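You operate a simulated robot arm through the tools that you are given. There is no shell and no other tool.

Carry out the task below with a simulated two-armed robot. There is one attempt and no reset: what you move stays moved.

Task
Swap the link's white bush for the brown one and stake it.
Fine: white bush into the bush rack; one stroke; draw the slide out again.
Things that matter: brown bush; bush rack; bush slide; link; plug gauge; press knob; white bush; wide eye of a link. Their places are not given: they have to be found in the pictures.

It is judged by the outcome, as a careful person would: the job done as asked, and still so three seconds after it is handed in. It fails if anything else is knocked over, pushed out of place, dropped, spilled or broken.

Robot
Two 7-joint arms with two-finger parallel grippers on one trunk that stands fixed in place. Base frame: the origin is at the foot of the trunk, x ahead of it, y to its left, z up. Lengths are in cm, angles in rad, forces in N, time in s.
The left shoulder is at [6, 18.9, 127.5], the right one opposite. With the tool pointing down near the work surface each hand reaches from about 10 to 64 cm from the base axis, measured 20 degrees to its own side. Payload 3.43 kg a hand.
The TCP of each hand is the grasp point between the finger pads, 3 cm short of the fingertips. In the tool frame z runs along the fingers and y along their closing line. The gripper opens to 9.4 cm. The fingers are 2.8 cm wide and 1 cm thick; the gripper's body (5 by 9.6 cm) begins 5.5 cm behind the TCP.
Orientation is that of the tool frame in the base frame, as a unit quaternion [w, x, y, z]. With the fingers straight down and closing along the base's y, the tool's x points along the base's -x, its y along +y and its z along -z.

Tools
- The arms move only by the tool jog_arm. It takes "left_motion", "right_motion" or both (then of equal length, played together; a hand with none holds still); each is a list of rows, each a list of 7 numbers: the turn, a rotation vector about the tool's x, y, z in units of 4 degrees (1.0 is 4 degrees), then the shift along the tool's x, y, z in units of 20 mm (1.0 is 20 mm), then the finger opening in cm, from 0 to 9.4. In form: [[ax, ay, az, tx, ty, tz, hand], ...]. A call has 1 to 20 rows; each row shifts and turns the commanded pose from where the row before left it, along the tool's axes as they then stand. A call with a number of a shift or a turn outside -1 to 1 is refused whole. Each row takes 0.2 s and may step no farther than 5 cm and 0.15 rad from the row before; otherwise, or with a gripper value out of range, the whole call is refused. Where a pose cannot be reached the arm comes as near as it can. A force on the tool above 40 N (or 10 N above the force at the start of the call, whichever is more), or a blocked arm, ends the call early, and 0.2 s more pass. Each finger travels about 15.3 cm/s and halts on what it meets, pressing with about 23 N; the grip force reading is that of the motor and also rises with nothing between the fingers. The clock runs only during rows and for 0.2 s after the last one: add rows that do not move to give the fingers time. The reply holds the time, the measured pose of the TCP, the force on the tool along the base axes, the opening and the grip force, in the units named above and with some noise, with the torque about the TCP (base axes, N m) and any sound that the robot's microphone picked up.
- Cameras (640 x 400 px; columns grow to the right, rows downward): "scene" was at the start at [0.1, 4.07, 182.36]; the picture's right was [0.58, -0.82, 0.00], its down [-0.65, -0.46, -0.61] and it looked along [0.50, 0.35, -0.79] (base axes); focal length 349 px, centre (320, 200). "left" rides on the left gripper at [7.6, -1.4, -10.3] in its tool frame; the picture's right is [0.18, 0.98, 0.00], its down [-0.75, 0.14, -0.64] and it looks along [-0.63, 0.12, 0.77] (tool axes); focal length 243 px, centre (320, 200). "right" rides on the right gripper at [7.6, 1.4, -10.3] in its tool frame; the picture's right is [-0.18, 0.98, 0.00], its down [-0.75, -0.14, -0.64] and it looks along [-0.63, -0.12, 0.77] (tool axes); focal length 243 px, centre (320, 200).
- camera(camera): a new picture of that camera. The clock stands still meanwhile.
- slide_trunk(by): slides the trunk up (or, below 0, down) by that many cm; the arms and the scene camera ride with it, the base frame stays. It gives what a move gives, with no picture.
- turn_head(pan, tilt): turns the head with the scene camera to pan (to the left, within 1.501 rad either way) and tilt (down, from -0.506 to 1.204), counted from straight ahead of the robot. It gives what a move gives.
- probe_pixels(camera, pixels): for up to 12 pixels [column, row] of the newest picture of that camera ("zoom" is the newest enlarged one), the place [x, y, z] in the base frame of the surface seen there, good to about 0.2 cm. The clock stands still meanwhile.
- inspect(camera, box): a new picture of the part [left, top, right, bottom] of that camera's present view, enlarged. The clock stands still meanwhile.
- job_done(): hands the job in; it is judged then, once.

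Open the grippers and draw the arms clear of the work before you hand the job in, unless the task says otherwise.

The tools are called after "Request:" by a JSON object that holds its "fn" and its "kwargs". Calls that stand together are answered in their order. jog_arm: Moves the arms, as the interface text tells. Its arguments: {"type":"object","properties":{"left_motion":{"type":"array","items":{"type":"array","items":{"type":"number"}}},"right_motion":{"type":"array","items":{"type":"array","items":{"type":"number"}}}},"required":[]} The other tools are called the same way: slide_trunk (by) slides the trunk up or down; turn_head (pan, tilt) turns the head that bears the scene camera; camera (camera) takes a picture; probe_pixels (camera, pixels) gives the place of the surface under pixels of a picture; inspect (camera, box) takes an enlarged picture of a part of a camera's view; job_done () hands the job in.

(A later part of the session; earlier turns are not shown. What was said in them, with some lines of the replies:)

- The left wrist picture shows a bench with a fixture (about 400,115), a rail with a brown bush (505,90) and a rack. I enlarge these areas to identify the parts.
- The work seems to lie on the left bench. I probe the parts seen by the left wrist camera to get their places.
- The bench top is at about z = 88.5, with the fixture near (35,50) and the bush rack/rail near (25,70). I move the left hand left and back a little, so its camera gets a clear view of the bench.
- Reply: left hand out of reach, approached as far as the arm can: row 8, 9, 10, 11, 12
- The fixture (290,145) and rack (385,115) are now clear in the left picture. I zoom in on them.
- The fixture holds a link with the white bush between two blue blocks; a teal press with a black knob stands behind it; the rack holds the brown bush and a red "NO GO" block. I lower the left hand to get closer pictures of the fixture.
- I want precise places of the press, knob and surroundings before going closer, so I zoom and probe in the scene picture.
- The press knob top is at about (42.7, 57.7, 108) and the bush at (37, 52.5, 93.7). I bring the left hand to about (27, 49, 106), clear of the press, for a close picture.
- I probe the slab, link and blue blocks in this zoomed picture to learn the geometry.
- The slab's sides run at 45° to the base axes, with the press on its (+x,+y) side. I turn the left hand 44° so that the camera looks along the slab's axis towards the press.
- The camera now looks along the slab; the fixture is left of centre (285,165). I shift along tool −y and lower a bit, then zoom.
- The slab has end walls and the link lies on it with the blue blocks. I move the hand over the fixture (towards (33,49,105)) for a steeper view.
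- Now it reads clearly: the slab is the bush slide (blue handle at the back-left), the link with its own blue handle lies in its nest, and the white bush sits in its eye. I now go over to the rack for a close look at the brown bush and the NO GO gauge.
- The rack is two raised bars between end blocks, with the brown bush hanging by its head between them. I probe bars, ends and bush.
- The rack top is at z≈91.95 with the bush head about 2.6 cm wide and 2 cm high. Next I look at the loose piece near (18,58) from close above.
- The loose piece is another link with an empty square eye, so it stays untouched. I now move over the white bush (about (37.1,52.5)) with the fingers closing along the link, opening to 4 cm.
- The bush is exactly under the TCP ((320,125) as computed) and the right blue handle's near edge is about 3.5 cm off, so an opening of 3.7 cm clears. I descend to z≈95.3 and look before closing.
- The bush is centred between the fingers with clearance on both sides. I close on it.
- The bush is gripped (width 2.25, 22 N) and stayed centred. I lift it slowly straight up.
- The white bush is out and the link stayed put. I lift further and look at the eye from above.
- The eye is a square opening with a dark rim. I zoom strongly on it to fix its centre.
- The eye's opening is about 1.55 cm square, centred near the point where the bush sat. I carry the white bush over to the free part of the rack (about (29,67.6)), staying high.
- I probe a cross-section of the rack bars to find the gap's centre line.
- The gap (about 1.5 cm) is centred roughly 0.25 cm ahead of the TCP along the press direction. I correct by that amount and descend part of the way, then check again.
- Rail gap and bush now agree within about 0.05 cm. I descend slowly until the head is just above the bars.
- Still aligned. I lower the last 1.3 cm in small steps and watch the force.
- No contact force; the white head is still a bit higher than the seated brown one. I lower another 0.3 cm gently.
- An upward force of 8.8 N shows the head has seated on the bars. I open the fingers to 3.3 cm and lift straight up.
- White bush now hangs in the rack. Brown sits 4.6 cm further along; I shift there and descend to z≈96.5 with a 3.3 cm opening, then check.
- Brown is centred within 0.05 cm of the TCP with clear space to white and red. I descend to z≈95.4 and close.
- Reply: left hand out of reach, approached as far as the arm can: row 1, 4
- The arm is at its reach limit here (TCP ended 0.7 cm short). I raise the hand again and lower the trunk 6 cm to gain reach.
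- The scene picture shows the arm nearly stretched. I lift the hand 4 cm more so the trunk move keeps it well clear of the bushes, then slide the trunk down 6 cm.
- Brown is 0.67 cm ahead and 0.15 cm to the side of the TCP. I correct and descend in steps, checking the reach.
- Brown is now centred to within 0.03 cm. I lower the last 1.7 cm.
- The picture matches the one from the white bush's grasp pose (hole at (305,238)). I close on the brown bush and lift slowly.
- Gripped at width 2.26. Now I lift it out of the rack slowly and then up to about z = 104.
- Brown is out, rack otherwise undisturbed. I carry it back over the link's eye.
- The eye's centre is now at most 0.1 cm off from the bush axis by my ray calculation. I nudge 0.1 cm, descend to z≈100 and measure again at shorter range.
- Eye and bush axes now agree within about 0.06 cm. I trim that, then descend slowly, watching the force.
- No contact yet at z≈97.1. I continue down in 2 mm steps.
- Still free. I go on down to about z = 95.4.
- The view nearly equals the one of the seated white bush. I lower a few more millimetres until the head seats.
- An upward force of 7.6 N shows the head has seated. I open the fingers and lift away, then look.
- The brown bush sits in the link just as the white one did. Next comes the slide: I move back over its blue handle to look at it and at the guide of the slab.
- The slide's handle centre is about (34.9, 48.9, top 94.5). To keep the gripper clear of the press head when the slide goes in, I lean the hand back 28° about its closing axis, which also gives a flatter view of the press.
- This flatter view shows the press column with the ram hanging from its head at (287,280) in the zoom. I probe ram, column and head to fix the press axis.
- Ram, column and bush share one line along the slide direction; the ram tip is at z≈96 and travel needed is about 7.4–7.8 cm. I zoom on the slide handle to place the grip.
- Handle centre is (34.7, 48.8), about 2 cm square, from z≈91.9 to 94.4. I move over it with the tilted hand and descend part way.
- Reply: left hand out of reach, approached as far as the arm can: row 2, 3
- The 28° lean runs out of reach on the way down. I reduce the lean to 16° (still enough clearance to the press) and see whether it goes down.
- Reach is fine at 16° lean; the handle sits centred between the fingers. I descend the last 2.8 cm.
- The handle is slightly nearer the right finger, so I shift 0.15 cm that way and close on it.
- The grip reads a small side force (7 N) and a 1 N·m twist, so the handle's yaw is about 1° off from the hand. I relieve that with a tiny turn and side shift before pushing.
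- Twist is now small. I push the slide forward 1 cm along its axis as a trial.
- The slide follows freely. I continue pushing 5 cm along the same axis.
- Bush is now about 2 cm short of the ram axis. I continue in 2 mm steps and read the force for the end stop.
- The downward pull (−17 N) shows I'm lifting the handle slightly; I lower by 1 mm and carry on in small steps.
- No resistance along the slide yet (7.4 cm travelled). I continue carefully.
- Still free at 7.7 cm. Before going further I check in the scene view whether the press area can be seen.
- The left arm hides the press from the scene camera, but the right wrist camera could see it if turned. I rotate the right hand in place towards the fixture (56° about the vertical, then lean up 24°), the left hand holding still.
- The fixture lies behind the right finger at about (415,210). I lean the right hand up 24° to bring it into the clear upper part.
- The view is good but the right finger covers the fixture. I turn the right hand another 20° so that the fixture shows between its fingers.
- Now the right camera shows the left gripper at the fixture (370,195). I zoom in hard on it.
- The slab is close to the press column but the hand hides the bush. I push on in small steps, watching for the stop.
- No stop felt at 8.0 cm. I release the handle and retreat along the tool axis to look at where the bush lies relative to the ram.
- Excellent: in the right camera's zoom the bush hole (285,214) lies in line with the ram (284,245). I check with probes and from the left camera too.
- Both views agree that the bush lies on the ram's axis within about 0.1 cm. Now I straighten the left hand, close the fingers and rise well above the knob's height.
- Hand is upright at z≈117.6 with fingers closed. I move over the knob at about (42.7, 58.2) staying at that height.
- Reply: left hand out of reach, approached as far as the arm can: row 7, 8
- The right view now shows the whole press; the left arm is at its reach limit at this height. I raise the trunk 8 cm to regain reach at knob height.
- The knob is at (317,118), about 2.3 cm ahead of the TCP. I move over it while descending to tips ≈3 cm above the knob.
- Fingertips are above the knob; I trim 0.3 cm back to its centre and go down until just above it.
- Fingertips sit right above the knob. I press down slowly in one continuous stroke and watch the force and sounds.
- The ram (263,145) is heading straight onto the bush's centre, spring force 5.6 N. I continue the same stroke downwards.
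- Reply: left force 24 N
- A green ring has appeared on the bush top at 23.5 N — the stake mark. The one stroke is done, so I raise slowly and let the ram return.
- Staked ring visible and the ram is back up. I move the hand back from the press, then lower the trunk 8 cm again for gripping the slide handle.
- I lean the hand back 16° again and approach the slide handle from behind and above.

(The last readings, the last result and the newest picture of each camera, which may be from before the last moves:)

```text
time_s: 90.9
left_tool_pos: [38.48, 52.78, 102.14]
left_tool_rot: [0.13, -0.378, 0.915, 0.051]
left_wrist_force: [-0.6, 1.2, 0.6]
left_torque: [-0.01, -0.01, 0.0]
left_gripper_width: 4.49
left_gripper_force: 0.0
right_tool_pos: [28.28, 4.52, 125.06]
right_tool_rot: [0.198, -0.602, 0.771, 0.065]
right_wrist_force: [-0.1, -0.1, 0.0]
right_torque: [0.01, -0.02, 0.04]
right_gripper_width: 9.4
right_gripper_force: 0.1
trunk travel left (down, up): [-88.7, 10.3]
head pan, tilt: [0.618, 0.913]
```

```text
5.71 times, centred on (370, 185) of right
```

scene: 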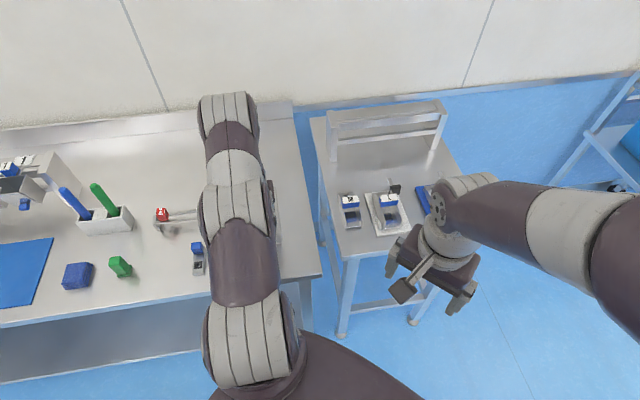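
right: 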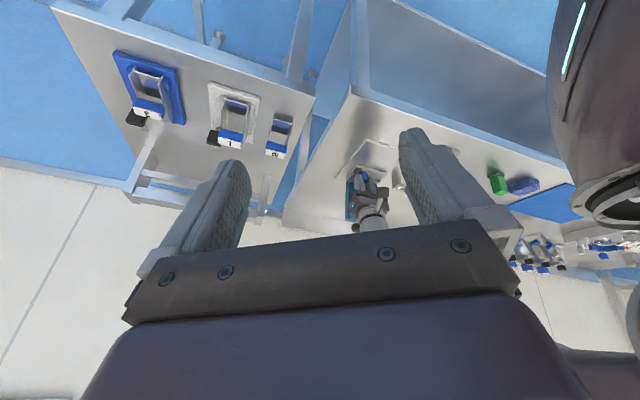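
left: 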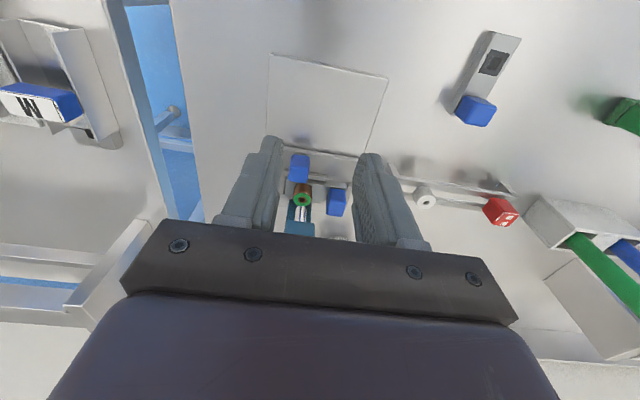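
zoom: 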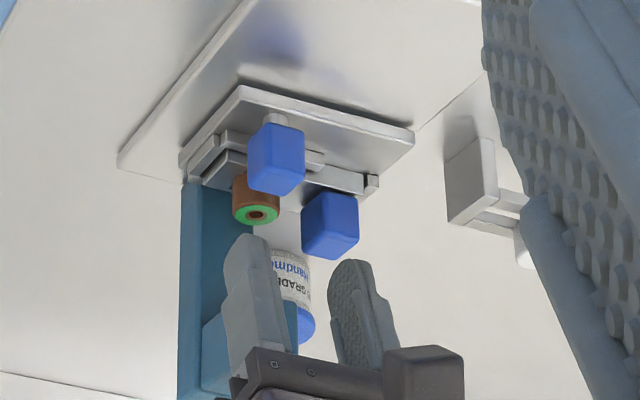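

The handle is framed between the fingers. I advance along the tool axis, first 4.8 cm.

Request:
{"fn": "jog_arm", "kwargs": {"left_motion": [[0, 0, 0, 0, 0, 0.8, 4.5], [0, 0, 0, 0, 0, 0.8, 4.5], [0, 0, 0, 0, 0, 0.8, 4.5], [0, 0, 0, 0, 0, 0, 4.5]]}}

Request:
{"fn": "inspect", "kwargs": {"camera": "left", "box": [230, 90, 410, 230]}}

```text
time_s: 91.9
left_tool_pos: [39.68, 53.63, 97.42]
left_tool_rot: [0.129, -0.38, 0.915, 0.051]
left_wrist_force: [0.4, -0.7, -0.2]
left_torque: [0.02, -0.01, 0.02]
left_gripper_width: 4.48
left_gripper_force: 0.1
right_tool_pos: [28.37, 4.56, 125.08]
right_tool_rot: [0.198, -0.602, 0.771, 0.064]
right_wrist_force: [-0.4, 0.3, -0.4]
right_torque: [0.01, 0.01, -0.02]
right_gripper_width: 9.38
right_gripper_force: 0.0
trunk travel left (down, up): [-88.7, 10.3]
head pan, tilt: [0.618, 0.913]
```

```text
2.86 times, centred on (320, 160) of left
```

zoom: 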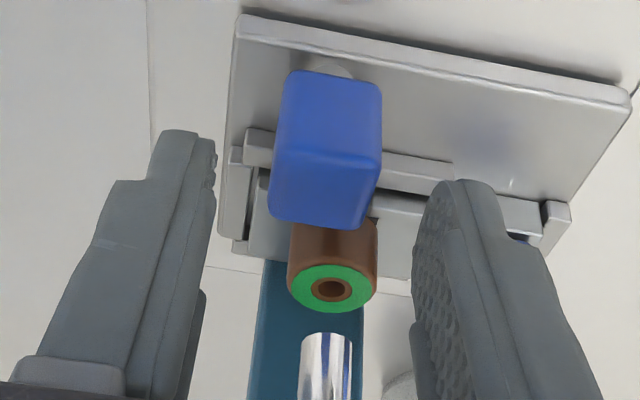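

Handle is centred as in the first grasp. I go the last 2.1 cm and close.

Request:
{"fn": "jog_arm", "kwargs": {"left_motion": [[0, 0, 0, 0.03, 0, 0.4, 4.5], [0, 0, 0, 0.03, 0, 0.4, 4.5], [0, 0, 0, 0, 0, 0.25, 4.5], [0, 0, 0, 0, 0, 0, 3.5], [0, 0, 0, 0, 0, 0, 2.5], [0, 0, 0, 0, 0, 0, 1.5], [0, 0, 0, 0, 0, 0, 1.5]]}}

Request:
{"fn": "inspect", "kwargs": {"camera": "left", "box": [230, 90, 410, 230]}}

```text
time_s: 93.5
left_tool_pos: [39.84, 53.96, 95.42]
left_tool_rot: [0.129, -0.38, 0.915, 0.052]
left_wrist_force: [-1.3, 2.0, 0.9]
left_torque: [0.33, 0.3, 0.01]
left_gripper_width: 2.39
left_gripper_force: 45.0
right_tool_pos: [28.08, 4.57, 125.0]
right_tool_rot: [0.198, -0.602, 0.771, 0.064]
right_wrist_force: [-1.2, -0.5, 0.1]
right_torque: [-0.03, -0.01, 0.0]
right_gripper_width: 9.41
right_gripper_force: 0.0
trunk travel left (down, up): [-88.7, 10.3]
head pan, tilt: [0.618, 0.913]
```

```text
2.86 times, centred on (320, 160) of left
```

zoom: 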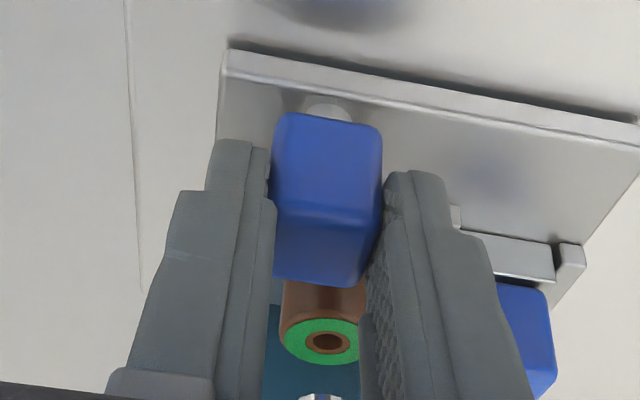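

Gripped cleanly with almost no side load. I draw the slide back, first 6 cm.

Request:
{"fn": "jog_arm", "kwargs": {"left_motion": [[0, 0, 0, 0.288, 0, -0.083, 1.5], [0, 0, 0, 0.288, 0, -0.083, 1.5], [0, 0, 0, 0.288, 0, -0.083, 1.5], [0, 0, 0, 0.288, 0, -0.083, 1.5], [0, 0, 0, 0.288, 0, -0.083, 1.5], [0, 0, 0, 0.288, 0, -0.083, 1.5], [0, 0, 0, 0.288, 0, -0.083, 1.5], [0, 0, 0, 0.288, 0, -0.083, 1.5], [0, 0, 0, 0.288, 0, -0.083, 1.5], [0, 0, 0, 0.288, 0, -0.083, 1.5], [0, 0, 0, 0, 0, 0, 1.5]]}}

Request:
{"fn": "inspect", "kwargs": {"camera": "right", "box": [330, 150, 410, 220]}}

```text
time_s: 95.9
left_tool_pos: [35.41, 49.77, 95.54]
left_tool_rot: [0.129, -0.379, 0.915, 0.05]
left_wrist_force: [-4.8, 3.9, -6.9]
left_torque: [-0.62, 1.25, 0.08]
left_gripper_width: 2.38
left_gripper_force: 45.1
right_tool_pos: [28.24, 4.64, 124.95]
right_tool_rot: [0.197, -0.602, 0.771, 0.064]
right_wrist_force: [-0.3, 0.2, 0.1]
right_torque: [-0.04, -0.02, 0.02]
right_gripper_width: 9.39
right_gripper_force: 0.1
trunk travel left (down, up): [-88.7, 10.3]
head pan, tilt: [0.618, 0.913]
```

```text
5.71 times, centred on (370, 185) of right
```

zoom: 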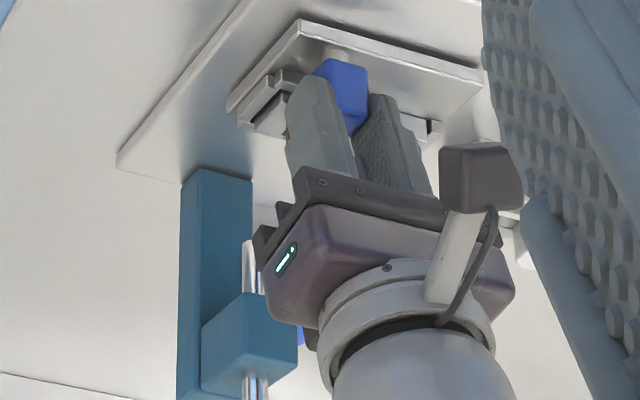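

The slide follows; about 1.75 cm remains. I continue in small steps, correcting the slight side and vertical load.

Request:
{"fn": "jog_arm", "kwargs": {"left_motion": [[0, 0, 0, 0.125, 0.02, -0.015, 1.5], [0, 0, 0, 0.12, 0, -0.0345, 1.5], [0, 0, 0, 0.12, 0, -0.0345, 1.5], [0, 0, 0, 0.12, 0, -0.0345, 1.5], [0, 0, 0, 0.12, 0, -0.0345, 1.5], [0, 0, 0, 0.12, 0, -0.0345, 1.5], [0, 0, 0, 0, 0, 0, 1.5]]}}

Request:
{"fn": "inspect", "kwargs": {"camera": "right", "box": [330, 150, 410, 220]}}

```text
time_s: 97.5
left_tool_pos: [34.49, 48.72, 95.5]
left_tool_rot: [0.13, -0.379, 0.915, 0.05]
left_wrist_force: [1.0, -1.3, -15.1]
left_torque: [0.72, -0.4, -0.14]
left_gripper_width: 2.38
left_gripper_force: 44.9
right_tool_pos: [28.3, 4.6, 125.04]
right_tool_rot: [0.197, -0.602, 0.771, 0.064]
right_wrist_force: [-0.1, 0.0, 0.3]
right_torque: [0.03, -0.02, 0.0]
right_gripper_width: 9.38
right_gripper_force: 0.0
trunk travel left (down, up): [-88.7, 10.3]
head pan, tilt: [0.618, 0.913]
```

```text
5.71 times, centred on (370, 185) of right
```

zoom: 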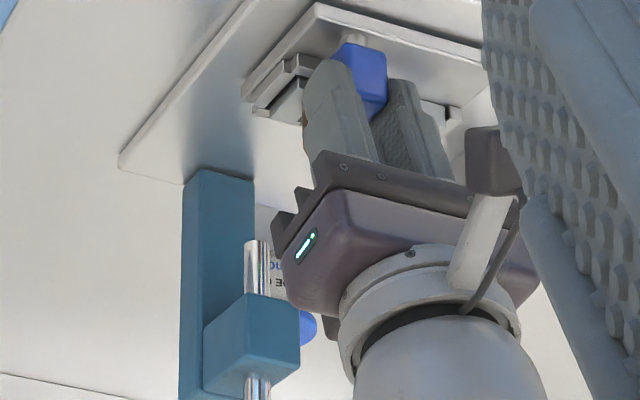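

Vertical pull has grown to −15 N, so I lower 1 mm and draw back the last 0.35 cm.

Request:
{"fn": "jog_arm", "kwargs": {"left_motion": [[0, 0, 0, 0.014, 0, 0.045, 1.5], [0, 0, 0, 0.085, 0, -0.02, 1.5], [0, 0, 0, 0.085, 0, -0.02, 1.5], [0, 0, 0, 0, 0, 0, 1.5]]}}

```text
time_s: 98.5
left_tool_pos: [34.3, 48.4, 95.5]
left_tool_rot: [0.13, -0.379, 0.915, 0.052]
left_wrist_force: [-0.5, 0.1, 4.0]
left_torque: [-0.66, 1.05, 0.05]
left_gripper_width: 2.37
left_gripper_force: 45.3
right_tool_pos: [28.15, 4.46, 125.08]
right_tool_rot: [0.198, -0.602, 0.771, 0.063]
right_wrist_force: [0.4, 0.2, -0.3]
right_torque: [0.0, -0.01, 0.0]
right_gripper_width: 9.43
right_gripper_force: 0.0
trunk travel left (down, up): [-88.7, 10.3]
head pan, tilt: [0.618, 0.913]
```

Back to within about half a millimetre of the start. I tug 1 mm more to feel whether it is against its out-stop.

Request:
{"fn": "jog_arm", "kwargs": {"left_motion": [[0, 0, 0, 0.05, 0, -0.014, 1.5], [0, 0, 0, 0, 0, 0, 1.5]]}}

Request:
{"fn": "inspect", "kwargs": {"camera": "left", "box": [230, 90, 410, 230]}}

```text
time_s: 99.1
left_tool_pos: [34.19, 48.49, 95.45]
left_tool_rot: [0.131, -0.379, 0.915, 0.052]
left_wrist_force: [1.9, 4.0, 5.7]
left_torque: [-0.55, 0.91, 0.04]
left_gripper_width: 2.38
left_gripper_force: 44.9
right_tool_pos: [28.27, 4.51, 125.06]
right_tool_rot: [0.199, -0.602, 0.771, 0.064]
right_wrist_force: [-0.1, -0.5, -0.2]
right_torque: [0.02, -0.03, 0.01]
right_gripper_width: 9.41
right_gripper_force: 0.0
trunk travel left (down, up): [-88.7, 10.3]
head pan, tilt: [0.618, 0.913]
```

```text
2.86 times, centred on (320, 160) of left
```

zoom: 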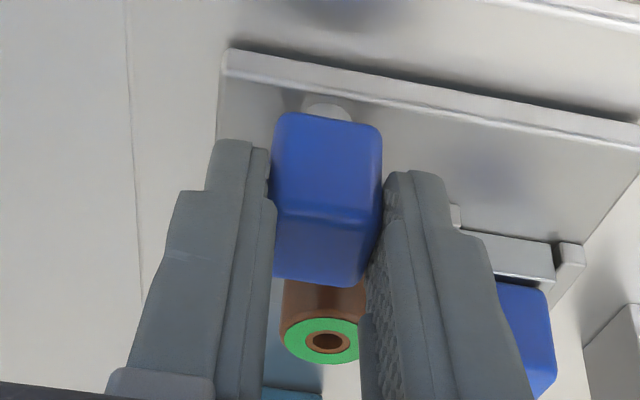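

A forward pull of about 4 N appears: the slide is against its out-stop. I release the handle and retreat up and back.

Request:
{"fn": "jog_arm", "kwargs": {"left_motion": [[0, 0, 0, -0.03, 0, 0.008, 1.5], [0, 0, 0, 0, 0, 0, 3.0], [0, 0, 0, 0, 0, 0, 4.5], [0, 0, 0, 0, 0, 0, 4.5], [0, 0, 0, 0, 0, -0.5, 4.5], [0, 0, 0, 0, 0, -0.9, 4.5], [0, 0, 0, 0, 0, -1, 4.5], [0, 0, 0, 0, 0, -1, 4.5], [0, 0, 0, 0, 0, -1, 4.5], [0, 0, 0, 0, 0, 0, 4.5]]}}

Request:
{"fn": "camera", "kwargs": {"camera": "left"}}

Request:
{"fn": "inspect", "kwargs": {"camera": "left", "box": [230, 40, 410, 190]}}

Request:
{"fn": "inspect", "kwargs": {"camera": "right", "box": [310, 130, 420, 220]}}

```text
time_s: 101.3
left_tool_pos: [32.4, 46.71, 103.65]
left_tool_rot: [0.13, -0.38, 0.915, 0.052]
left_wrist_force: [-0.1, -0.5, 0.9]
left_torque: [-0.01, -0.02, 0.0]
left_gripper_width: 4.46
left_gripper_force: 0.1
right_tool_pos: [28.22, 4.61, 124.98]
right_tool_rot: [0.198, -0.602, 0.771, 0.064]
right_wrist_force: [0.3, -0.6, -0.2]
right_torque: [-0.01, 0.0, 0.01]
right_gripper_width: 9.39
right_gripper_force: 0.0
trunk travel left (down, up): [-88.7, 10.3]
head pan, tilt: [0.618, 0.913]
```

```text
taken
```

left: 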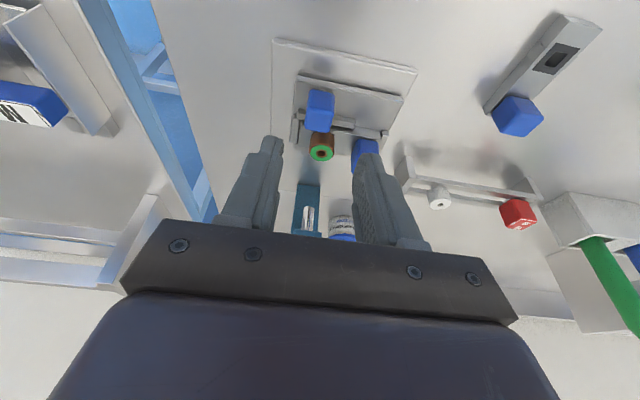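

```text
2.67 times, centred on (320, 115) of left
```

zoom: 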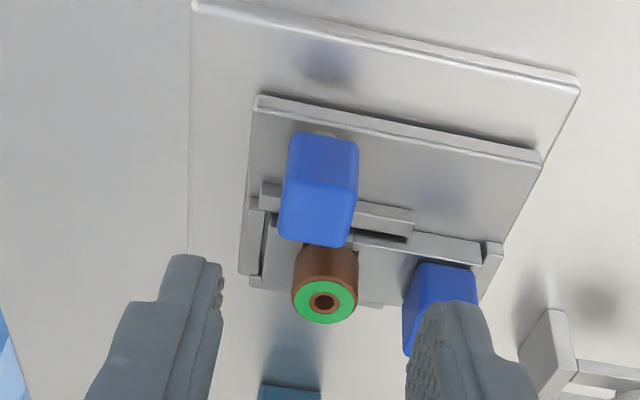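

```text
4.44 times, centred on (365, 175) of right
```

zoom: 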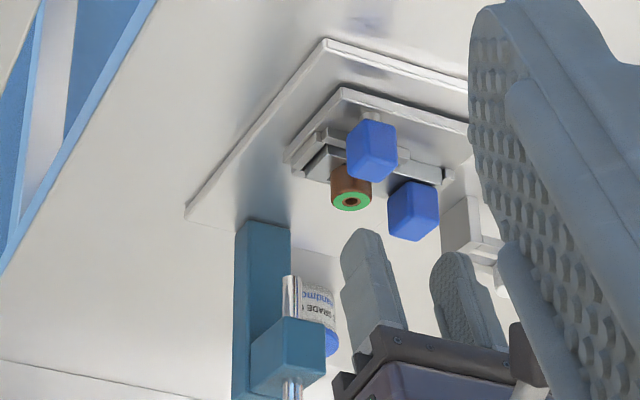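

Everything looks in order: staked brown bush in the link, slide out. I check the slab corners and the rack against their original places.

Request:
{"fn": "probe_pixels", "kwargs": {"camera": "left", "pixels": [[298, 78], [401, 97], [274, 41], [414, 69], [440, 203], [518, 213], [320, 115], [321, 155], [515, 118], [405, 160], [540, 195], [340, 228]]}}

Request:
{"fn": "inspect", "kwargs": {"camera": "left", "box": [380, 130, 570, 250]}}

```text
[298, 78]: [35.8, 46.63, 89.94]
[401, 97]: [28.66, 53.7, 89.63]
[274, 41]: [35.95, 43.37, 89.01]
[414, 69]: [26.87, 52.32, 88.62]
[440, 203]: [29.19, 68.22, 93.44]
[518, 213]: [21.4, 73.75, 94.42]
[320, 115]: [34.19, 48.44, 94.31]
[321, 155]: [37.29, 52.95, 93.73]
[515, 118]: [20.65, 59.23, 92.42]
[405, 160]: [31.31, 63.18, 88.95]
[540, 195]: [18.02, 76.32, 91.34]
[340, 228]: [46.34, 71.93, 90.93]
```

```text
3.33 times, centred on (475, 190) of left
```

zoom: 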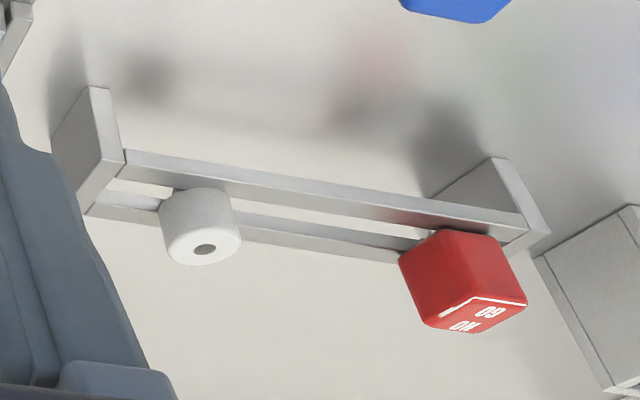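

Slab corners match their original places to within measurement error, white bush and gauge sit in the rack. I straighten the left hand, rise and withdraw it clear, opening the gripper.

Request:
{"fn": "jog_arm", "kwargs": {"left_motion": [[0, 1, 0, 0.3, 0, -0.9, 6], [0, 1, 0, 0.3, 0, -0.9, 8], [0, 1, 0, 0.3, 0, -0.9, 9.4], [0, 1, 0, 0.3, 0, -0.9, 9.4], [0, 0, 0, 0, 0, -1, 9.4], [0, 0, 0, 0, 0, -1, 9.4], [0, 0, 0, 0, 0, -1, 9.4], [0, 0, 0, 0, 0, -1, 9.4], [0, 0, 0, 0.9, -0.35, 0, 9.4], [0, 0, 0, 0.9, -0.35, 0, 9.4], [0, 0, 0, 0.9, -0.35, 0, 9.4], [0, 0, 0, 0.9, -0.35, 0, 9.4], [0, 0, 0, 0, 0, 0, 9.4]]}}

Request:
{"fn": "camera", "kwargs": {"camera": "left"}}

Request:
{"fn": "camera", "kwargs": {"camera": "right"}}

Request:
{"fn": "camera", "kwargs": {"camera": "scene"}}

```text
time_s: 104.1
left_tool_pos: [26.72, 36.99, 118.48]
left_tool_rot: [0.0, -0.382, 0.924, -0.003]
left_wrist_force: [0.1, -0.7, 0.5]
left_torque: [0.01, -0.02, -0.01]
left_gripper_width: 9.4
left_gripper_force: 0.0
right_tool_pos: [28.28, 4.51, 125.16]
right_tool_rot: [0.198, -0.602, 0.77, 0.064]
right_wrist_force: [0.3, 0.1, 0.0]
right_torque: [-0.04, -0.04, 0.0]
right_gripper_width: 9.41
right_gripper_force: 0.1
trunk travel left (down, up): [-88.7, 10.3]
head pan, tilt: [0.618, 0.913]
```

```text
taken
```

left: 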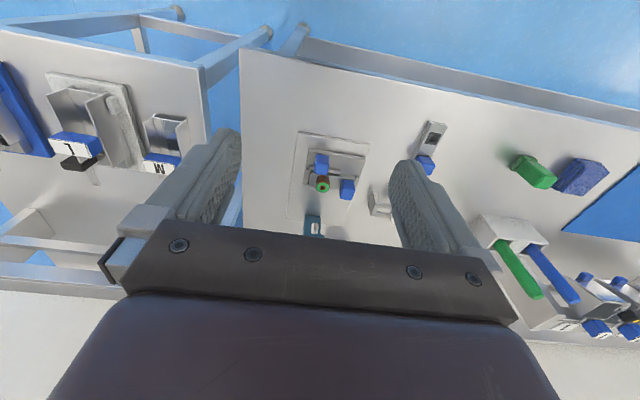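

```text
taken
```

right: 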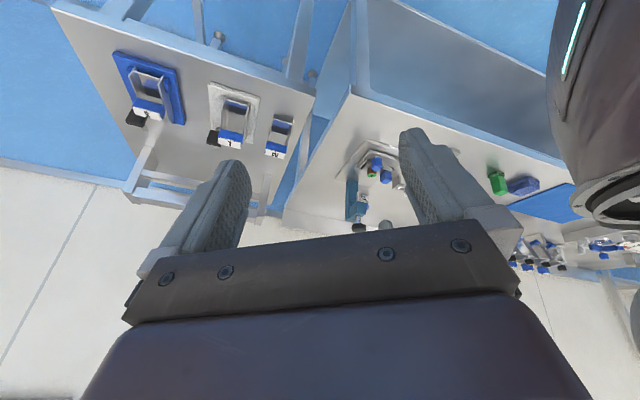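

```text
taken
```

scene: 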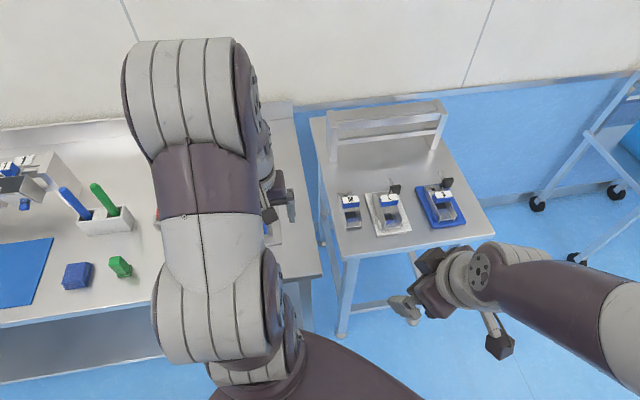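

Both hands are open and clear. One last zoom on the fixture and rack to confirm the final state.

Request:
{"fn": "inspect", "kwargs": {"camera": "left", "box": [280, 110, 400, 240]}}

```text
3.08 times, centred on (340, 175) of left
```

zoom: 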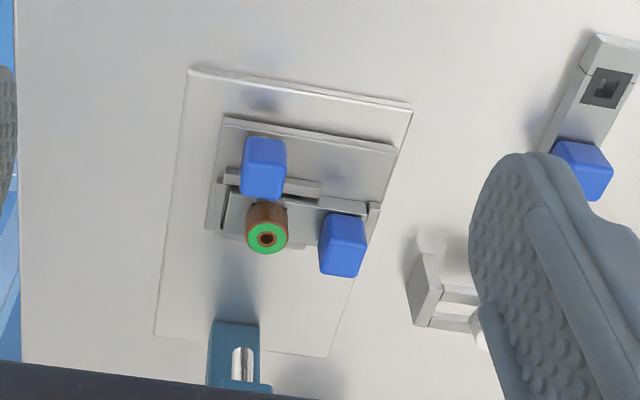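

The link holds the staked brown bush, the slide is drawn out, the white bush is in the rack, and the ram is up. I hand the job in.

Request:
{"fn": "job_done", "kwargs": {}}

```text
The job is handed in.
```

The swap is done and handed in: the link now holds the brown bush, staked with a single press stroke, and the white bush is in the bush rack.

- **Staking:** a green ring appeared on the brown bush at the bottom of the stroke. The ram then returned on its own.
- **Slide:** I pushed it in about 8 cm under the ram and drew it back out against its stop. Its corners are back where they started, to within about 0.2 cm, the accuracy of the position readings.
- **Other parts:** the plug gauge stayed in the rack, and I left the loose link beside it alone.
- **Arms:** both grippers are open and clear of the bench.
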